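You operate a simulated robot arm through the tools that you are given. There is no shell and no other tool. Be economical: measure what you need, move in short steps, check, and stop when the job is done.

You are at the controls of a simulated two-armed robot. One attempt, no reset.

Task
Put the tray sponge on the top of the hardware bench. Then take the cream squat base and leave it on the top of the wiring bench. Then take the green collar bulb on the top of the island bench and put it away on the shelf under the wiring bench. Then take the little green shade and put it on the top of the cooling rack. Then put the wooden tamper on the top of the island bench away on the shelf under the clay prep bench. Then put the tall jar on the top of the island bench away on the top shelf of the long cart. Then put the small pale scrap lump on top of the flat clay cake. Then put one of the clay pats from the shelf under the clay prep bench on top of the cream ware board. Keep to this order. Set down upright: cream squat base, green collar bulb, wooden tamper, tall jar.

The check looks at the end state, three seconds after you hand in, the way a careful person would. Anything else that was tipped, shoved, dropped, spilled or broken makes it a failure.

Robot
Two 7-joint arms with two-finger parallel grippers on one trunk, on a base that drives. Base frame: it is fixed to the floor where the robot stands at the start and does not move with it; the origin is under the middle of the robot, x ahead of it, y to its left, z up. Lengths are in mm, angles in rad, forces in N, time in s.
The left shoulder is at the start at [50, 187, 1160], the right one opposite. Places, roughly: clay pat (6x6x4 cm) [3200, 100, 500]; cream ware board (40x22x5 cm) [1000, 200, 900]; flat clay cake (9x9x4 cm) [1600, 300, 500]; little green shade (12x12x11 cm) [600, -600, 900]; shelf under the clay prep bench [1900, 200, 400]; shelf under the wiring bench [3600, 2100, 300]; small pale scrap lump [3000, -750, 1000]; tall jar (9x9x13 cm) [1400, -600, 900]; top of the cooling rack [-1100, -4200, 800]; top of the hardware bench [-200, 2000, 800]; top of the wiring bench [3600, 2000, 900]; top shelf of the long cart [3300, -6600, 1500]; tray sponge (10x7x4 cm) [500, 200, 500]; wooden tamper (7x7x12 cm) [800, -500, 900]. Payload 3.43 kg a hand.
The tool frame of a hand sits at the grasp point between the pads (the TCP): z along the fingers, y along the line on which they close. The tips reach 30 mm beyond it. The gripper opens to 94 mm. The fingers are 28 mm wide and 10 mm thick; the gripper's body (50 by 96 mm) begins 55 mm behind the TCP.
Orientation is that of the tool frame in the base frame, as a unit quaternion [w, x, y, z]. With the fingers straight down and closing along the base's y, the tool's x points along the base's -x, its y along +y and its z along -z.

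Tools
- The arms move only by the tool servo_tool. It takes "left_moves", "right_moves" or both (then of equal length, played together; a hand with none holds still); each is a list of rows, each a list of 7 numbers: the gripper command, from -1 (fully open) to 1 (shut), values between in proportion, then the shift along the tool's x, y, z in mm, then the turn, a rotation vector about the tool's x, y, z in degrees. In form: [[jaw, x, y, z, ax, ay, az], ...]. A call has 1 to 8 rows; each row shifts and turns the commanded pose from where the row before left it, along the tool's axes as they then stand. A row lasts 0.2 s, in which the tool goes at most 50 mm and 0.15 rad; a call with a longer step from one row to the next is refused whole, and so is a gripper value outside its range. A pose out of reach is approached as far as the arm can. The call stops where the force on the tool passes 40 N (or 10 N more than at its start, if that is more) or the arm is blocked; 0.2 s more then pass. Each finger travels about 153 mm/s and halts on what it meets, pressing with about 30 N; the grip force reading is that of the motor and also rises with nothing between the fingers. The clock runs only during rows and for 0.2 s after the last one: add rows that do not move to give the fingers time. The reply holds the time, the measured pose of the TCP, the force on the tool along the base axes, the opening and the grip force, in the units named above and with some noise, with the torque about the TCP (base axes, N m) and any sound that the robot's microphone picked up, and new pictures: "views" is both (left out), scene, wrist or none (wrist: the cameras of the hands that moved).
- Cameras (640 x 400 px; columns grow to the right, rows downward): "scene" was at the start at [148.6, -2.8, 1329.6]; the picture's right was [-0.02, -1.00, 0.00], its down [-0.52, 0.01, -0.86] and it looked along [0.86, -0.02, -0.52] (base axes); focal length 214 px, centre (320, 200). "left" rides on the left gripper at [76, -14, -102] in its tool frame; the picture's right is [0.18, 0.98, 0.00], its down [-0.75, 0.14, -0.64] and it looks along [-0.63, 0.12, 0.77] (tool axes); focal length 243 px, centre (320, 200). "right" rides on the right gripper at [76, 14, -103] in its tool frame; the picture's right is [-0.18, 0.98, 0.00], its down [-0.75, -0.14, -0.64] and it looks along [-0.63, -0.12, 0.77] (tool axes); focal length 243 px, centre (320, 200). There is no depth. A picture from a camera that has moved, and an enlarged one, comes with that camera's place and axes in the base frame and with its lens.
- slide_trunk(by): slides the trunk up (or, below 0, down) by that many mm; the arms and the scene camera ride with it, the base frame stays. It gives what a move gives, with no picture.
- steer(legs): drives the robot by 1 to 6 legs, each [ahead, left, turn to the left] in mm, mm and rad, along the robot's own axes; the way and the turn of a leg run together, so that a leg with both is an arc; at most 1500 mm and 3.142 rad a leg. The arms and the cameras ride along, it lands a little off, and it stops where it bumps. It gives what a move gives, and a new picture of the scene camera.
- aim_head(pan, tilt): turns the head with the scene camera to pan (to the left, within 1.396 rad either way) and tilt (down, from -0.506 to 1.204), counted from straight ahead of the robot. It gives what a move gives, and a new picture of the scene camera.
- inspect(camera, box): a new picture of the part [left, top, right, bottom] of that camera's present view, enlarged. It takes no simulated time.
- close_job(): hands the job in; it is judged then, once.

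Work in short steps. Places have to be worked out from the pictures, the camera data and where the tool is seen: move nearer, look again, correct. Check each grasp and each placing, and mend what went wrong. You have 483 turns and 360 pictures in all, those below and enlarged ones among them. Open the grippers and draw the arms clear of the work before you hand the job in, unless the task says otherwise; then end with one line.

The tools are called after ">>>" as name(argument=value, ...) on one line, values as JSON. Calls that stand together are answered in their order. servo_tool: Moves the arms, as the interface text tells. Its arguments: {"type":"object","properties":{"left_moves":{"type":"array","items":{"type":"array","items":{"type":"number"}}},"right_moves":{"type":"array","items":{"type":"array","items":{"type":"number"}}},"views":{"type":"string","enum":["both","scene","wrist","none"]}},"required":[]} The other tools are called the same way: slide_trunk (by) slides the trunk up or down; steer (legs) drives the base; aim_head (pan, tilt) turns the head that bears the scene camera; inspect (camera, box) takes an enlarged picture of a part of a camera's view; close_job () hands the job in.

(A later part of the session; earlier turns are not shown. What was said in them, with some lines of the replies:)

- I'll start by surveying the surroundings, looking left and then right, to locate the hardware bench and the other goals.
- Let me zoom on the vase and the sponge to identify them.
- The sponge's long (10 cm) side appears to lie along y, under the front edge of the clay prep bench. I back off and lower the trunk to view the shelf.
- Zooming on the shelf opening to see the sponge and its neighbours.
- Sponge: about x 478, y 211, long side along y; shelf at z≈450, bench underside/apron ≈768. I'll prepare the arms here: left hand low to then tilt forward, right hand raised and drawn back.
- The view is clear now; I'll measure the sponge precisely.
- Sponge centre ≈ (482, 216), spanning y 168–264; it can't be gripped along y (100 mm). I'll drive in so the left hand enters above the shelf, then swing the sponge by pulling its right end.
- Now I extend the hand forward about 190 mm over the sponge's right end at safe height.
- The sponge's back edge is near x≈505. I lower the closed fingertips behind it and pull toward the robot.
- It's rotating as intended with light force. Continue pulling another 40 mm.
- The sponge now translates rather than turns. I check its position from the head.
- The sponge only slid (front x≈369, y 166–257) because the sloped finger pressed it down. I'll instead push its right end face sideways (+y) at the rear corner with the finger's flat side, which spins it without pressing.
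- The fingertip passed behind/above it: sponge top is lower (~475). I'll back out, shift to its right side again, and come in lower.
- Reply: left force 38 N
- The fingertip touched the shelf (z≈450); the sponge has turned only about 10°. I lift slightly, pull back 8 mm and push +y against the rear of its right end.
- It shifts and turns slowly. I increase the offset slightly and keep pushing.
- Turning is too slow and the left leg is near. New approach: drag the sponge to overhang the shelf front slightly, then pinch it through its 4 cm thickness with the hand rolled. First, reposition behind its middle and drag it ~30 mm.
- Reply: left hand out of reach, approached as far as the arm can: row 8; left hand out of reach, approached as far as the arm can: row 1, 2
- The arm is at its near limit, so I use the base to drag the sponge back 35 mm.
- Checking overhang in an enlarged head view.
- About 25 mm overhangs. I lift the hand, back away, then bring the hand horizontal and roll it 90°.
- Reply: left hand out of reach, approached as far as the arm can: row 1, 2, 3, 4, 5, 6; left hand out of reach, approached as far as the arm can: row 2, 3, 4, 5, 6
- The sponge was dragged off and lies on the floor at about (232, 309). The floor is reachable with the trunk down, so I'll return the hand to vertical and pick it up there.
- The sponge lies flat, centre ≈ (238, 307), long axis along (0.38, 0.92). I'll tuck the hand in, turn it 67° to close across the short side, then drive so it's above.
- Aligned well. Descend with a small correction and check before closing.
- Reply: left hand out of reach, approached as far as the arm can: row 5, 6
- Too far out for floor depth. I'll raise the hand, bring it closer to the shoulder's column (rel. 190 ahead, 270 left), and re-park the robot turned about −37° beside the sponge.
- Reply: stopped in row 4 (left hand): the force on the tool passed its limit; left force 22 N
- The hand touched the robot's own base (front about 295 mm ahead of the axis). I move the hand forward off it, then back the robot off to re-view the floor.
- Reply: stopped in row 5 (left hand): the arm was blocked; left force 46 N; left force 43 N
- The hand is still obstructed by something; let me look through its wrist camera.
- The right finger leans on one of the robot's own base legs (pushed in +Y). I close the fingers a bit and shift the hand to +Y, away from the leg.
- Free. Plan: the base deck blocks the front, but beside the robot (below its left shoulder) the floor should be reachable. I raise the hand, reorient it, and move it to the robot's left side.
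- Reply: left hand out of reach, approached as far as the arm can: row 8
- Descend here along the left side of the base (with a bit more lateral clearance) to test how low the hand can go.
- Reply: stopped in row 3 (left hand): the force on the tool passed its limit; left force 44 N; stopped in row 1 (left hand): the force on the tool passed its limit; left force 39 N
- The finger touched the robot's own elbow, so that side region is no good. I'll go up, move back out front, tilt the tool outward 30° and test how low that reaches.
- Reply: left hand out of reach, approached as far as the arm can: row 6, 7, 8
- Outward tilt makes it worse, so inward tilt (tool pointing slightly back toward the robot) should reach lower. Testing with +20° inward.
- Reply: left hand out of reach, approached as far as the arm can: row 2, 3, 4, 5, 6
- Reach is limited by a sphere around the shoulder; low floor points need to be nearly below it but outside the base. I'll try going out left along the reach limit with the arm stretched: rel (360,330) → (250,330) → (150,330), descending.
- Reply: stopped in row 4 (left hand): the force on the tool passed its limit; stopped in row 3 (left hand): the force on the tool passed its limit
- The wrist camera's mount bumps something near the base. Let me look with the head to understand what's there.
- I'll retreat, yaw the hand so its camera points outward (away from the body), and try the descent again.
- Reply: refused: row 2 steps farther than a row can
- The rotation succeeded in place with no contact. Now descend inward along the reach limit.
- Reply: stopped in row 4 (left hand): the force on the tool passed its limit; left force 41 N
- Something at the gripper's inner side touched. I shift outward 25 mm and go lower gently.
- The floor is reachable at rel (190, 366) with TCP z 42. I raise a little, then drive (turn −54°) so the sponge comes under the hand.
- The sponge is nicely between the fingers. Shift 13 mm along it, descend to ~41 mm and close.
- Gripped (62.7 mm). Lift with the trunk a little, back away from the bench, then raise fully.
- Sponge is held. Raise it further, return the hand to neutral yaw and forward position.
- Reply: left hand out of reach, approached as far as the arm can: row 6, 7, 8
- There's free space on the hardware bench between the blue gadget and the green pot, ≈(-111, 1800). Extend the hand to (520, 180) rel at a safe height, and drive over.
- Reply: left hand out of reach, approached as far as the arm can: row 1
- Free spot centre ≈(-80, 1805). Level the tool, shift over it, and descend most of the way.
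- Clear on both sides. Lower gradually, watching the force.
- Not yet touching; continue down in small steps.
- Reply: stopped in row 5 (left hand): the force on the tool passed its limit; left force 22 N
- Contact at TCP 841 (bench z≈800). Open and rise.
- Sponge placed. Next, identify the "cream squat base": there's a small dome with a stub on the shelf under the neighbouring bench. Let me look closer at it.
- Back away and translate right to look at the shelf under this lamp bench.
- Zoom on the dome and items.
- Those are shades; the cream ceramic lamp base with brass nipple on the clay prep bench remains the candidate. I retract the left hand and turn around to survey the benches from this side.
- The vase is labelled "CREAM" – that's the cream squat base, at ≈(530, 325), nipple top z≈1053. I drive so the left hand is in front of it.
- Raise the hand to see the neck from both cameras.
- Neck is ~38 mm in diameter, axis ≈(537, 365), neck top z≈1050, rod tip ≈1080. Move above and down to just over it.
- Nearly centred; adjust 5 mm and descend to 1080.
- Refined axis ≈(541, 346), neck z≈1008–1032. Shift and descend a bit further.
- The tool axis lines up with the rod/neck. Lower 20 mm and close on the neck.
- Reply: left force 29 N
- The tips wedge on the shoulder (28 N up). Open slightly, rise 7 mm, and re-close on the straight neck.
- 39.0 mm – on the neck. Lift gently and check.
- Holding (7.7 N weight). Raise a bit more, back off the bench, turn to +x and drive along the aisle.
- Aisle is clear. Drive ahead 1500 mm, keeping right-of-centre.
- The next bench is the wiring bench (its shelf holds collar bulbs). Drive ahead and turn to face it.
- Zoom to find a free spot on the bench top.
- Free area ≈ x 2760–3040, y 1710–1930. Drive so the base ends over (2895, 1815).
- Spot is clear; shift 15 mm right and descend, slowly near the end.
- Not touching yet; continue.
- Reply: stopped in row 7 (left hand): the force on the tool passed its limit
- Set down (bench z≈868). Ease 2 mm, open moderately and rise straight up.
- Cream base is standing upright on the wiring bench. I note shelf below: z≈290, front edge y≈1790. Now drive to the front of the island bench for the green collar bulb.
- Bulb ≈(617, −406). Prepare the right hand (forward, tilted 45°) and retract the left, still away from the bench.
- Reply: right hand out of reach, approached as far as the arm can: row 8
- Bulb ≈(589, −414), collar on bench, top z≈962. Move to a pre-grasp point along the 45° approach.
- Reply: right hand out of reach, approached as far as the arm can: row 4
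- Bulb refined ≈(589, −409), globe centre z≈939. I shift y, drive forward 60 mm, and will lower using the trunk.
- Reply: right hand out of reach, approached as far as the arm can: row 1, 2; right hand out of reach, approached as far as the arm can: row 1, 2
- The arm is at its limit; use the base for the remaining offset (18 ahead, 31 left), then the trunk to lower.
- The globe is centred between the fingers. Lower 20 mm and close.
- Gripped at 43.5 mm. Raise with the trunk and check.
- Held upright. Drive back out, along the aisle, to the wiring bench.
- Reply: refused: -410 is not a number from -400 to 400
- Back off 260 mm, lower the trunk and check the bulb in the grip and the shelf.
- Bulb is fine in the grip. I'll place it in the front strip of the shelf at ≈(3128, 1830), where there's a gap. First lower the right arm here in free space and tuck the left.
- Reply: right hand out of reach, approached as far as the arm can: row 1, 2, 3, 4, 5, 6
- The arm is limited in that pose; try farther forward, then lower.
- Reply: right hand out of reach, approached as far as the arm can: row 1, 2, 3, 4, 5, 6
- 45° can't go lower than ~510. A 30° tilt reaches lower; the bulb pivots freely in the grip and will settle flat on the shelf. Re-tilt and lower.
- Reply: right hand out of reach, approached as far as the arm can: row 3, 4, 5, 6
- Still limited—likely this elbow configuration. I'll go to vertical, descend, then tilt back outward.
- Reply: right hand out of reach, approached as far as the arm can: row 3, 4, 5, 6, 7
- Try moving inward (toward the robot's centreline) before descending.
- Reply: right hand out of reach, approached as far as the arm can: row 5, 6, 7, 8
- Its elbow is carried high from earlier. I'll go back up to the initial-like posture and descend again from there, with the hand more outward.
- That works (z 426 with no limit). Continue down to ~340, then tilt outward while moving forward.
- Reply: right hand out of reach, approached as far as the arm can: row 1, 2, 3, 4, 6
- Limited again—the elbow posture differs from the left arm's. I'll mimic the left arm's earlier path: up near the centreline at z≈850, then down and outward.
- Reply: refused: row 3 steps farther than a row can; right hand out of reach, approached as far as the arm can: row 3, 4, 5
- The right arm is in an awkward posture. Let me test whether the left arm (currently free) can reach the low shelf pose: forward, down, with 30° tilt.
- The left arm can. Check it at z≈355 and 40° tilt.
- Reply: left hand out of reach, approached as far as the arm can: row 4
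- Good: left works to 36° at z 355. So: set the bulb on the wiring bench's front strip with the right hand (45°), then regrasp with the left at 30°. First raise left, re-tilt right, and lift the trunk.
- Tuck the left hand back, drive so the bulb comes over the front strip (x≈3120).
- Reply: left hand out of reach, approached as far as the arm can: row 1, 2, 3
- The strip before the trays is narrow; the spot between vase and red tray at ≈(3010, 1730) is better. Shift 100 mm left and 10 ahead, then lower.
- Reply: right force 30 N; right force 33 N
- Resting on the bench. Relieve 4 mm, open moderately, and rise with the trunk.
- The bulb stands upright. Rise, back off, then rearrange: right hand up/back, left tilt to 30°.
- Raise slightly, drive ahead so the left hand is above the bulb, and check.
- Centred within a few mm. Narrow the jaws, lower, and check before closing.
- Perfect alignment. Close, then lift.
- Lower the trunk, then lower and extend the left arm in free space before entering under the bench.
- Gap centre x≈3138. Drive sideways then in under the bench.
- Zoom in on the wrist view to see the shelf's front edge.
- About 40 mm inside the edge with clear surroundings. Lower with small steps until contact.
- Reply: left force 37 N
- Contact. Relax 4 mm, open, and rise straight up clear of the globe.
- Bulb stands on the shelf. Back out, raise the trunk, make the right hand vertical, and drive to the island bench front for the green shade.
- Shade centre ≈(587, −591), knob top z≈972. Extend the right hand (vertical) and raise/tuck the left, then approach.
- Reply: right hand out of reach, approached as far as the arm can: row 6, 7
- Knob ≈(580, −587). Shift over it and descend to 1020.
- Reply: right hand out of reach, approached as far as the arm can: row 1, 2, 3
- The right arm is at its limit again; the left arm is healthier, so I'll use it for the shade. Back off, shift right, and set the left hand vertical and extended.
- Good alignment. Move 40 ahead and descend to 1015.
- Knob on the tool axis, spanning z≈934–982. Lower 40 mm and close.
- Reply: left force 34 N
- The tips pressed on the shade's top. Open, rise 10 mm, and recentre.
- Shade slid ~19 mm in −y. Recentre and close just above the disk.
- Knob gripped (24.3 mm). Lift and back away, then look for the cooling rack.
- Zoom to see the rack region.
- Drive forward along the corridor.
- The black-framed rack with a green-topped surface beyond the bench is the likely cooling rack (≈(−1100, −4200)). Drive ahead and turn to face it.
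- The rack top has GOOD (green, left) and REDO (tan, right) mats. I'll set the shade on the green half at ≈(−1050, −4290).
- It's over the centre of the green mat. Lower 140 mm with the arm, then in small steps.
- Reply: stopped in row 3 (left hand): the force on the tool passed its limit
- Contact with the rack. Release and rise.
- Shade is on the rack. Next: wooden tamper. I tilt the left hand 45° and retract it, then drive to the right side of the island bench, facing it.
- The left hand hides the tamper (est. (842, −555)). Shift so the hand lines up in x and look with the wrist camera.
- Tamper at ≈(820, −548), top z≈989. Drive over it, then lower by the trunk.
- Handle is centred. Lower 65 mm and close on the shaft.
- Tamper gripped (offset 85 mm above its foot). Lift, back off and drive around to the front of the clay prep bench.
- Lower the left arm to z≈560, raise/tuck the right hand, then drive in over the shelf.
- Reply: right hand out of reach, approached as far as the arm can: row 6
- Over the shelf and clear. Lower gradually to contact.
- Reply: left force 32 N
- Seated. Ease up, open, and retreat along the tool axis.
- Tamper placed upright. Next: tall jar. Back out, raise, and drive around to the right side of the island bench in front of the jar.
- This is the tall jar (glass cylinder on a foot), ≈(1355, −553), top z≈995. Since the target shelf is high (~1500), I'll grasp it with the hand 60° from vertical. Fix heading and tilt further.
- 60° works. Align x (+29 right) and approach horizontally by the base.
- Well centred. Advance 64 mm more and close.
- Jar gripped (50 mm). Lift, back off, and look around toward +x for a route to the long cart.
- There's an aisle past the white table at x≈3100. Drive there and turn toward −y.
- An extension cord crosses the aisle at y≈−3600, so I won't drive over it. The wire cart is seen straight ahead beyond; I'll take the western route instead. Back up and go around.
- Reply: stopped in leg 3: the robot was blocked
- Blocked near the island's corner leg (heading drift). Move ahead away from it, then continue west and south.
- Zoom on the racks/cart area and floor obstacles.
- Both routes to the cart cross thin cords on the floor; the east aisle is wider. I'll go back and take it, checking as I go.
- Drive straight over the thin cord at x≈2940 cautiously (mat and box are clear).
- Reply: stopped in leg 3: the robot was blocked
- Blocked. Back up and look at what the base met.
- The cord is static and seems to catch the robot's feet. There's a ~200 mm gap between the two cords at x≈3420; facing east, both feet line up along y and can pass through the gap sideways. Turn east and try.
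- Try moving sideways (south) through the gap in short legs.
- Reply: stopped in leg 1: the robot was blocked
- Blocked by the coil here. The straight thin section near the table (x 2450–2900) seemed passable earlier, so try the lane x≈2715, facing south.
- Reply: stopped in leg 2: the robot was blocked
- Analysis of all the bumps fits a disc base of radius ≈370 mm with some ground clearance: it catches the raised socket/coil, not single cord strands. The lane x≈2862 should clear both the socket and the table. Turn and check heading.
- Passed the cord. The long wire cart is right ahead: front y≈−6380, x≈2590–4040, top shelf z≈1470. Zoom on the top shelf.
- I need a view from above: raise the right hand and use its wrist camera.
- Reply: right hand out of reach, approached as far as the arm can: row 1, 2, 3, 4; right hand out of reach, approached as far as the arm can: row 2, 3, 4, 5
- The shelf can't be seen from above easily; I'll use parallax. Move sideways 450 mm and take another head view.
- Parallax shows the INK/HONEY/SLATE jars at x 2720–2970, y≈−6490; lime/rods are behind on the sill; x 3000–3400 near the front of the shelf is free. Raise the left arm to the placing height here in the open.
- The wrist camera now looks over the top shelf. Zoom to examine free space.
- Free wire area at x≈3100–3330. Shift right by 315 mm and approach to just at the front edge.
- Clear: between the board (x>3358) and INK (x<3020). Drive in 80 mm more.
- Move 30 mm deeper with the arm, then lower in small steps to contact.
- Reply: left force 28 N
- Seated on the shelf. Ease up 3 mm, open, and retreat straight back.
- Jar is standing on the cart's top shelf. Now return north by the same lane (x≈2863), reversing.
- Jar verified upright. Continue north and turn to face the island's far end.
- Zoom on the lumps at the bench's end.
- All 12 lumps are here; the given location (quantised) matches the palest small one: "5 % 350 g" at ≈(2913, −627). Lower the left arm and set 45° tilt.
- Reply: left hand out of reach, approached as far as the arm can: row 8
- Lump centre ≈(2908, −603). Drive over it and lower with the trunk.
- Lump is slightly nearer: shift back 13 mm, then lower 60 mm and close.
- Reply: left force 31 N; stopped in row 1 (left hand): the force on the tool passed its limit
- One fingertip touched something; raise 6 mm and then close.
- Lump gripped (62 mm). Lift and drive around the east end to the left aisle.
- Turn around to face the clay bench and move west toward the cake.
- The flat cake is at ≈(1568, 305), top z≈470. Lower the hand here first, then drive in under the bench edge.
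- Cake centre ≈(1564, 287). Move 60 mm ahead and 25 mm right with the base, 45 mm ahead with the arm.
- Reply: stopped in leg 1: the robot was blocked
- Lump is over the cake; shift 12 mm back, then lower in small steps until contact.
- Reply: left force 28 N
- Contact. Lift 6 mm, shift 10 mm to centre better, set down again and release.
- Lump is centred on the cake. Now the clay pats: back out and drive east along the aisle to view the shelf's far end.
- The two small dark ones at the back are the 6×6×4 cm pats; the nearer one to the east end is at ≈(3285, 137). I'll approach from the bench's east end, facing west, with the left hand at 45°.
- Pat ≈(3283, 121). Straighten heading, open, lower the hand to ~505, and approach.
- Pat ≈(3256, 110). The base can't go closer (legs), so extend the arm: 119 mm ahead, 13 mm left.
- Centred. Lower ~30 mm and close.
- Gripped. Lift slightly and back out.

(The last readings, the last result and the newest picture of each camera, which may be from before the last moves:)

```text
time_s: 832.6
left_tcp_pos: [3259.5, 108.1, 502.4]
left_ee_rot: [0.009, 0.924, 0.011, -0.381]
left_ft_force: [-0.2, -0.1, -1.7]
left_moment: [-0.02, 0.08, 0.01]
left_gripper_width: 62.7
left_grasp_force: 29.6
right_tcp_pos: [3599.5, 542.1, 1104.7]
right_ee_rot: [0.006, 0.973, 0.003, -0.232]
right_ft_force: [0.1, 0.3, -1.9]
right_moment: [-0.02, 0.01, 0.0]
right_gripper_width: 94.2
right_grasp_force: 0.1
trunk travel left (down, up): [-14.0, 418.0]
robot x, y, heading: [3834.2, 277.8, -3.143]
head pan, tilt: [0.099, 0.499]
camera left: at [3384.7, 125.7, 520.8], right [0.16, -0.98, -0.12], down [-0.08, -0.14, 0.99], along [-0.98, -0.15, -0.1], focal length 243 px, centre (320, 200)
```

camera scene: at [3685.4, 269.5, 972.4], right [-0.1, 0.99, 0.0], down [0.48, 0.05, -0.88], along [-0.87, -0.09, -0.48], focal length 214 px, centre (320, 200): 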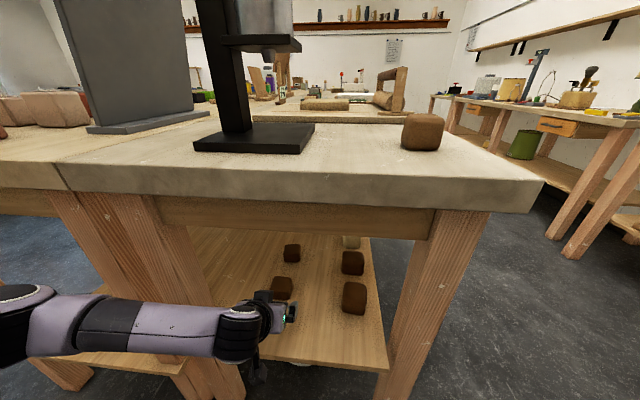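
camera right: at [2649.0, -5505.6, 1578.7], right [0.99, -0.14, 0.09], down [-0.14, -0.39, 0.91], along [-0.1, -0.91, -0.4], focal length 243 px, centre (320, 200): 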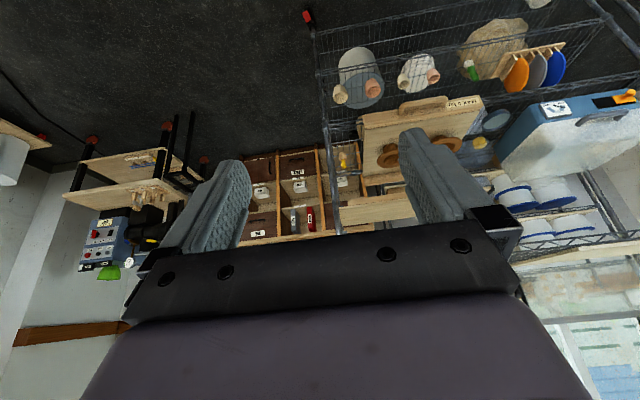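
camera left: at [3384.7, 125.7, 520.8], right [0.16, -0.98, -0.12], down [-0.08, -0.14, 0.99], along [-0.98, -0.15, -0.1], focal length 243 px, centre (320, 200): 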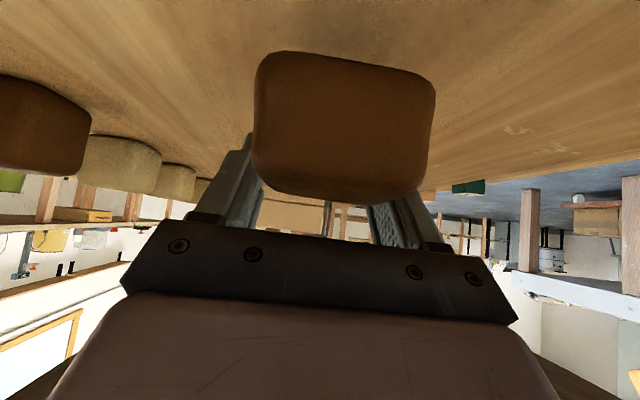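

Held. Back out, raise, retract the arm a bit, and drive along the left aisle to the cream ware board.

>>> steer(legs=[[-300, 0, 0]])

>>> slide_trunk(by=400)

>>> servo_tool(left_moves=[[1, 0, 0, -45, 0, 0, 0], [1, 0, 0, -45, 0, 0, 0], [1, 0, 0, -45, 0, 0, 0], [1, -15, 0, -45, 0, 0, 0]], views="none")

>>> steer(legs=[[0, -820, 0], [0, 0, 1.57], [0, -1500, 0], [0, 0, 0], [0, -1500, 0]])

```text
time_s: 834.6
left_tcp_pos: [3552.6, 107.3, 505.0]
left_ee_rot: [0.008, 0.923, 0.013, -0.385]
left_ft_force: [-0.6, -0.3, -2.6]
left_moment: [0.0, 0.05, 0.0]
left_gripper_width: 62.2
left_grasp_force: 30.3
right_tcp_pos: [3893.2, 543.7, 1105.8]
right_ee_rot: [0.007, 0.973, 0.003, -0.231]
right_ft_force: [-0.1, -0.3, 0.3]
right_moment: [0.0, 0.05, -0.01]
right_gripper_width: 93.9
right_grasp_force: 0.0
trunk travel left (down, up): [-14.0, 418.0]
robot x, y, heading: [4131.8, 281.0, -3.14]
head pan, tilt: [0.099, 0.499]
camera scene: at [3980.3, 270.2, 972.4], right [-0.1, 0.99, 0.0], down [0.48, 0.05, -0.88], along [-0.87, -0.09, -0.48], focal length 214 px, centre (320, 200)
```

scene: 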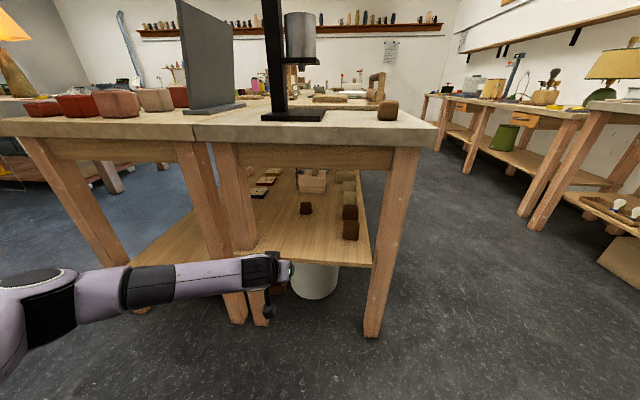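

```text
time_s: 838.4
left_tcp_pos: [3552.8, 108.2, 903.9]
left_ee_rot: [0.008, 0.923, 0.012, -0.384]
left_ft_force: [-0.8, -0.4, -2.8]
left_moment: [0.01, 0.07, 0.02]
left_gripper_width: 61.7
left_grasp_force: 29.7
right_tcp_pos: [3892.6, 544.0, 1505.9]
right_ee_rot: [0.006, 0.973, 0.002, -0.232]
right_ft_force: [0.5, 0.5, -0.1]
right_moment: [0.01, -0.02, -0.02]
right_gripper_width: 93.9
right_grasp_force: 0.0
trunk travel left (down, up): [-414.0, 18.0]
robot x, y, heading: [4127.1, 277.1, -3.14]
head pan, tilt: [0.099, 0.499]
```

```text
time_s: 839.4
left_tcp_pos: [3670.1, 110.4, 1041.8]
left_ee_rot: [0.009, 0.923, 0.013, -0.385]
left_ft_force: [0.0, -0.2, -2.4]
left_moment: [-0.03, 0.15, 0.01]
left_gripper_width: 62.1
left_grasp_force: 30.3
right_tcp_pos: [3894.5, 544.0, 1504.9]
right_ee_rot: [0.006, 0.973, 0.002, -0.233]
right_ft_force: [0.3, -0.8, 0.2]
right_moment: [-0.01, 0.05, -0.01]
right_gripper_width: 94.1
right_grasp_force: 0.1
trunk travel left (down, up): [-414.0, 18.0]
robot x, y, heading: [4132.1, 279.3, -3.133]
head pan, tilt: [0.099, 0.499]
```

```text
time_s: 861.8
left_tcp_pos: [1338.2, 574.8, 1041.8]
left_ee_rot: [0.28, 0.638, 0.667, -0.264]
left_ft_force: [0.1, -0.5, -2.5]
left_moment: [-0.1, 0.01, 0.01]
left_gripper_width: 62.0
left_grasp_force: 29.6
right_tcp_pos: [900.5, 791.8, 1504.3]
right_ee_rot: [0.17, 0.681, 0.694, -0.159]
right_ft_force: [-0.7, 0.2, 0.4]
right_moment: [0.02, 0.02, 0.0]
right_gripper_width: 94.1
right_grasp_force: 0.0
trunk travel left (down, up): [-414.0, 18.0]
robot x, y, heading: [1158.1, 1031.4, -1.547]
head pan, tilt: [0.099, 0.499]
camera scene: at [1172.0, 883.0, 1372.4], right [-0.99, -0.12, 0.0], down [-0.06, 0.48, -0.88], along [0.1, -0.87, -0.48], focal length 214 px, centre (320, 200)
```

scene: 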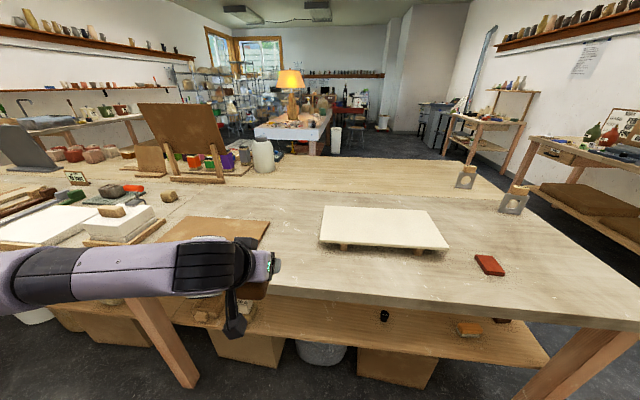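

Board: x 835–1245, y 97–328, top z≈912. Align to place the pat at ≈(1060, 270).

>>> steer(legs=[[0, 0, -0.023], [0, -285, 0], [212, 0, 0]])

>>> slide_trunk(by=-40)

>>> servo_tool(left_moves=[[1, -30, 0, 30, 0, 0, 0], [1, -30, 0, 30, 0, 0, 0]], views="both")

```text
time_s: 865.4
left_tcp_pos: [1038.7, 358.2, 1041.3]
left_ee_rot: [0.277, 0.645, 0.661, -0.266]
left_ft_force: [0.2, -0.4, -2.4]
left_moment: [-0.1, 0.01, -0.01]
left_gripper_width: 61.8
left_grasp_force: 29.8
right_tcp_pos: [606.7, 582.8, 1506.1]
right_ee_rot: [0.168, 0.687, 0.689, -0.161]
right_ft_force: [-0.1, -0.4, 0.8]
right_moment: [0.02, 0.04, 0.03]
right_gripper_width: 93.9
right_grasp_force: 0.0
trunk travel left (down, up): [-414.0, 18.0]
robot x, y, heading: [866.7, 813.8, -1.572]
head pan, tilt: [0.099, 0.499]
camera scene: at [878.7, 668.5, 1372.3], right [-1.0, -0.1, 0.0], down [-0.05, 0.48, -0.88], along [0.09, -0.87, -0.48], focal length 214 px, centre (320, 200)
```

scene: 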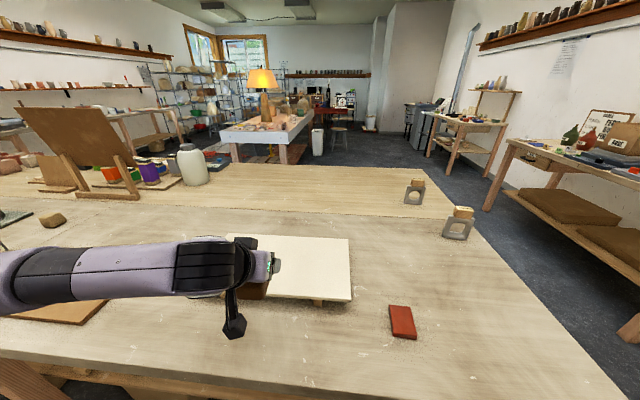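

```text
time_s: 866.2
left_tcp_pos: [1039.7, 358.8, 1001.7]
left_ee_rot: [0.278, 0.644, 0.661, -0.267]
left_ft_force: [-1.0, 0.8, -2.5]
left_moment: [-0.12, 0.03, 0.03]
left_gripper_width: 61.8
left_grasp_force: 29.4
right_tcp_pos: [606.5, 584.2, 1467.0]
right_ee_rot: [0.168, 0.687, 0.688, -0.16]
right_ft_force: [0.0, -0.1, -0.2]
right_moment: [-0.01, 0.0, -0.01]
right_gripper_width: 93.9
right_grasp_force: 0.0
trunk travel left (down, up): [-374.0, 58.0]
robot x, y, heading: [871.0, 816.1, -1.572]
head pan, tilt: [0.099, 0.499]
```

```text
time_s: 866.8
left_tcp_pos: [1039.0, 273.0, 1000.2]
left_ee_rot: [0.277, 0.645, 0.66, -0.267]
left_ft_force: [0.4, -0.3, -2.8]
left_moment: [-0.09, -0.01, -0.03]
left_gripper_width: 62.0
left_grasp_force: 30.2
right_tcp_pos: [606.3, 582.9, 1465.3]
right_ee_rot: [0.168, 0.687, 0.688, -0.16]
right_ft_force: [-1.0, 0.7, 0.1]
right_moment: [-0.02, -0.02, 0.04]
right_gripper_width: 94.1
right_grasp_force: 0.2
trunk travel left (down, up): [-374.0, 58.0]
robot x, y, heading: [866.2, 819.2, -1.569]
head pan, tilt: [0.099, 0.499]
camera scene: at [878.6, 668.8, 1332.3], right [-1.0, -0.1, 0.0], down [-0.05, 0.48, -0.88], along [0.09, -0.87, -0.48], focal length 214 px, centre (320, 200)
camera left: at [1020.7, 399.8, 1018.4], right [0.98, 0.16, -0.13], down [0.14, -0.07, 0.99], along [0.14, -0.99, -0.09], focal length 243 px, centre (320, 200)
```

scene: 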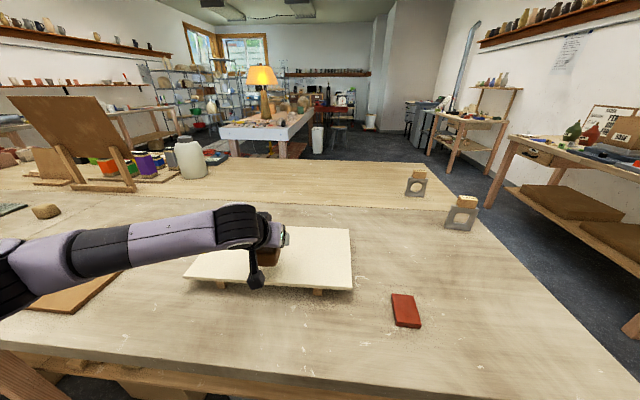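
left: 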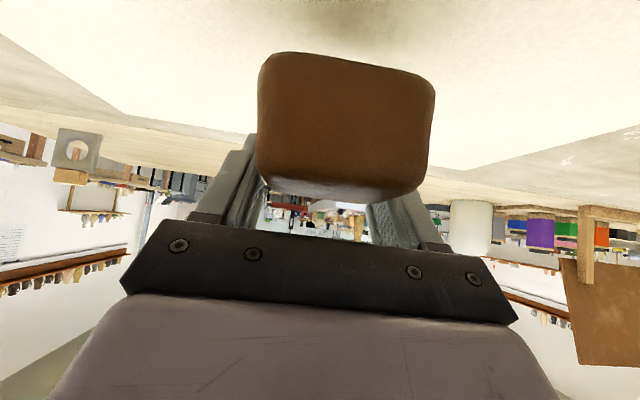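

Over the board. Lower in steps (with 15 mm further in) to contact.

>>> servo_tool(left_moves=[[1, -10, 0, 10, 0, 0, 0], [1, 14, 0, 14, 0, 0, 0], [1, 7, 0, 7, 0, 0, 0], [1, 3.5, 0, 3.5, 0, 0, 0], [1, 3, 0, 3, 0, 0, 0], [1, 3, 0, 3, 0, 0, 0], [1, 3, 0, 3, 0, 0, 0], [1, 3, 0, 3, 0, 0, 0]], views="wrist")

```text
time_s: 868.6
left_tcp_pos: [1040.7, 259.2, 961.5]
left_ee_rot: [0.284, 0.64, 0.659, -0.275]
left_ft_force: [4.0, 4.1, 39.2]
left_moment: [0.61, -0.12, -0.01]
left_gripper_width: 62.0
left_grasp_force: 29.0
right_tcp_pos: [605.0, 589.7, 1466.9]
right_ee_rot: [0.171, 0.686, 0.689, -0.16]
right_ft_force: [0.3, -0.2, 0.5]
right_moment: [0.02, 0.04, 0.01]
right_gripper_width: 94.0
right_grasp_force: 0.1
trunk travel left (down, up): [-374.0, 58.0]
robot x, y, heading: [870.2, 816.9, -1.568]
head pan, tilt: [0.099, 0.499]
camera left: at [1022.4, 386.3, 976.5], right [0.98, 0.15, -0.13], down [0.14, -0.05, 0.99], along [0.15, -0.99, -0.07], focal length 243 px, centre (320, 200)
```

left: 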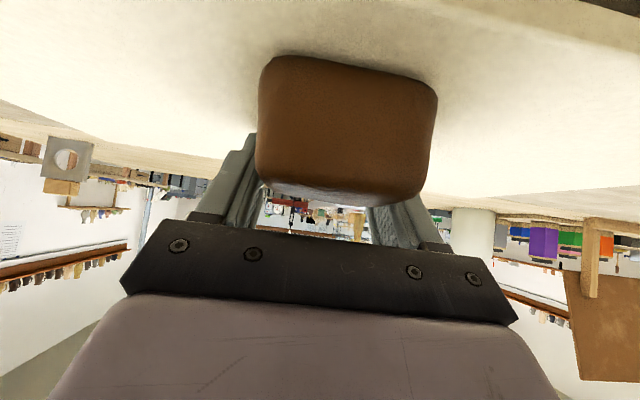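

Firm contact on the board. Relax 5 mm, release and withdraw.

>>> servo_tool(left_moves=[[1, -3.5, 0, -3.5, 0, 0, 0], [1, 0, 0, 0, 0, 0, 0], [-0.7, 0, 0, 0, 0, 0, 0], [-0.7, 0, 0, 0, 0, 0, 0], [-0.7, -10, 0, -20, 0, 0, 0], [-0.7, -10, 0, -40, 0, 0, 0], [-0.7, -10, 0, -40, 0, 0, 0]], views="both")

```text
time_s: 870.2
left_tcp_pos: [1036.8, 311.4, 1047.0]
left_ee_rot: [0.276, 0.645, 0.661, -0.265]
left_ft_force: [-0.5, 0.1, 0.6]
left_moment: [0.02, 0.03, -0.02]
left_gripper_width: 79.8
left_grasp_force: 0.1
right_tcp_pos: [605.6, 584.4, 1465.3]
right_ee_rot: [0.168, 0.687, 0.688, -0.16]
right_ft_force: [0.7, 0.0, -0.4]
right_moment: [-0.01, -0.02, -0.03]
right_gripper_width: 93.7
right_grasp_force: 0.1
trunk travel left (down, up): [-374.0, 58.0]
robot x, y, heading: [867.2, 817.9, -1.57]
head pan, tilt: [0.099, 0.499]
camera scene: at [878.4, 669.8, 1332.4], right [-1.0, -0.1, 0.0], down [-0.05, 0.48, -0.88], along [0.09, -0.87, -0.48], focal length 214 px, centre (320, 200)
camera left: at [1019.0, 438.2, 1065.5], right [0.98, 0.15, -0.12], down [0.14, -0.07, 0.99], along [0.14, -0.99, -0.09], focal length 243 px, centre (320, 200)
```

scene: 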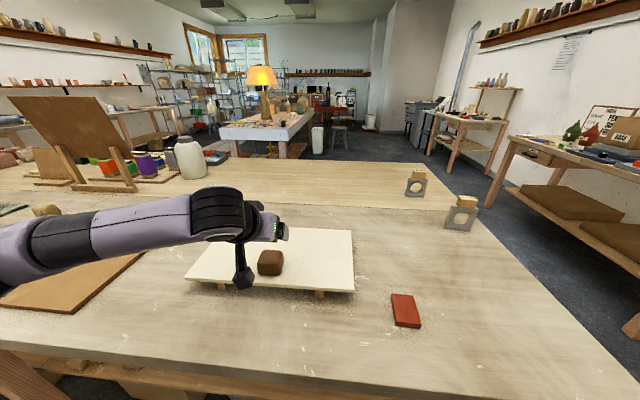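
left: 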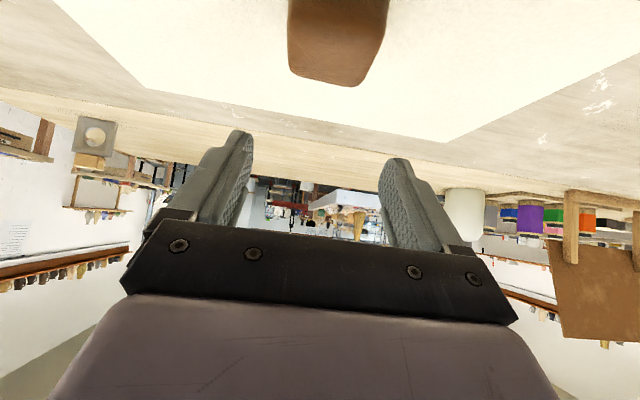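

The pat sits on the cream ware board. Back away with open grippers and take a last look.

>>> steer(legs=[[-260, 0, 0]])

>>> servo_tool(left_moves=[[-1, 0, 0, 0, 0, 0, 0], [-1, 0, 0, 0, 0, 0, 0]], right_moves=[[-1, 0, 0, 0, 0, 0, 0], [-1, 0, 0, 0, 0, 0, 0]], views="none")

>>> aim_head(pan=0.6, tilt=0.7)

```text
time_s: 872.1
left_tcp_pos: [1038.4, 567.0, 1047.4]
left_ee_rot: [0.278, 0.644, 0.661, -0.267]
left_ft_force: [0.0, -0.2, -0.1]
left_moment: [0.01, -0.04, -0.03]
left_gripper_width: 80.0
left_grasp_force: 0.1
right_tcp_pos: [606.1, 841.1, 1465.2]
right_ee_rot: [0.168, 0.687, 0.688, -0.16]
right_ft_force: [0.2, 0.9, -1.0]
right_moment: [-0.02, 0.0, -0.03]
right_gripper_width: 94.0
right_grasp_force: 0.1
trunk travel left (down, up): [-374.0, 58.0]
robot x, y, heading: [869.1, 1077.4, -1.578]
head pan, tilt: [0.099, 0.499]
camera scene: at [878.6, 926.7, 1332.5], right [-1.0, -0.1, 0.0], down [-0.05, 0.48, -0.88], along [0.09, -0.87, -0.48], focal length 214 px, centre (320, 200)
```

scene: 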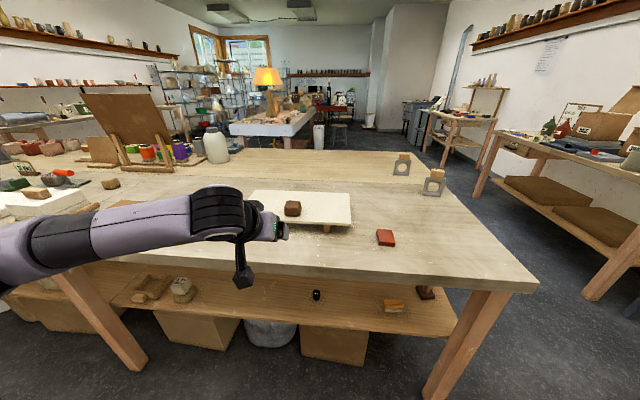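

```text
time_s: 872.7
left_tcp_pos: [1038.1, 567.6, 1047.5]
left_ee_rot: [0.277, 0.645, 0.66, -0.267]
left_ft_force: [-0.6, 0.4, 0.7]
left_moment: [0.0, -0.01, 0.01]
left_gripper_width: 93.7
left_grasp_force: 0.0
right_tcp_pos: [605.8, 840.5, 1465.2]
right_ee_rot: [0.169, 0.687, 0.688, -0.161]
right_ft_force: [0.0, -0.7, 0.8]
right_moment: [-0.02, 0.0, -0.02]
right_gripper_width: 94.0
right_grasp_force: 0.0
trunk travel left (down, up): [-374.0, 58.0]
robot x, y, heading: [873.8, 1073.9, -1.567]
head pan, tilt: [0.099, 0.499]
```

```text
time_s: 873.6
left_tcp_pos: [1038.1, 566.3, 1047.0]
left_ee_rot: [0.278, 0.644, 0.661, -0.267]
left_ft_force: [-0.6, -0.2, -0.2]
left_moment: [-0.01, 0.04, 0.01]
left_gripper_width: 94.0
left_grasp_force: 0.1
right_tcp_pos: [607.4, 841.5, 1465.9]
right_ee_rot: [0.168, 0.688, 0.688, -0.16]
right_ft_force: [0.4, 0.1, -0.1]
right_moment: [0.01, 0.01, 0.02]
right_gripper_width: 94.0
right_grasp_force: 0.0
trunk travel left (down, up): [-374.0, 58.0]
robot x, y, heading: [870.5, 1070.5, -1.573]
head pan, tilt: [0.6, 0.7]
camera scene: at [917.5, 946.4, 1314.7], right [-0.83, -0.56, 0.0], down [-0.36, 0.53, -0.77], along [0.43, -0.63, -0.64], focal length 214 px, centre (320, 200)
```

scene: 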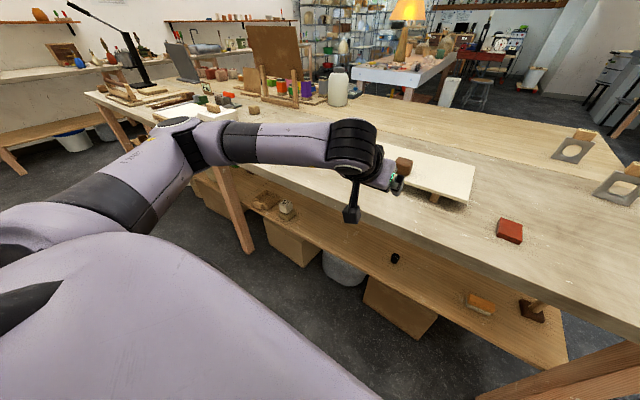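

The lump is on the cake, the tamper stands upright on the shelf and the pat is on the board. Grippers are open and the arms are clear, so I'm handing in.

>>> close_job()

```text
The job is handed in.
```

I handed the job in with all eight items set down in the order you gave, and the cream squat base, green collar bulb, wooden tamper and tall jar standing upright. On the way, the sponge fell to the floor and I picked it up. I had to judge which object was meant in two cases: I took the vase labelled "CREAM" as the cream squat base, and the "5 % 350 g" block as the small pale scrap lump. The base bumped things a few times, but nothing looked out of place in the pictures I took afterwards.
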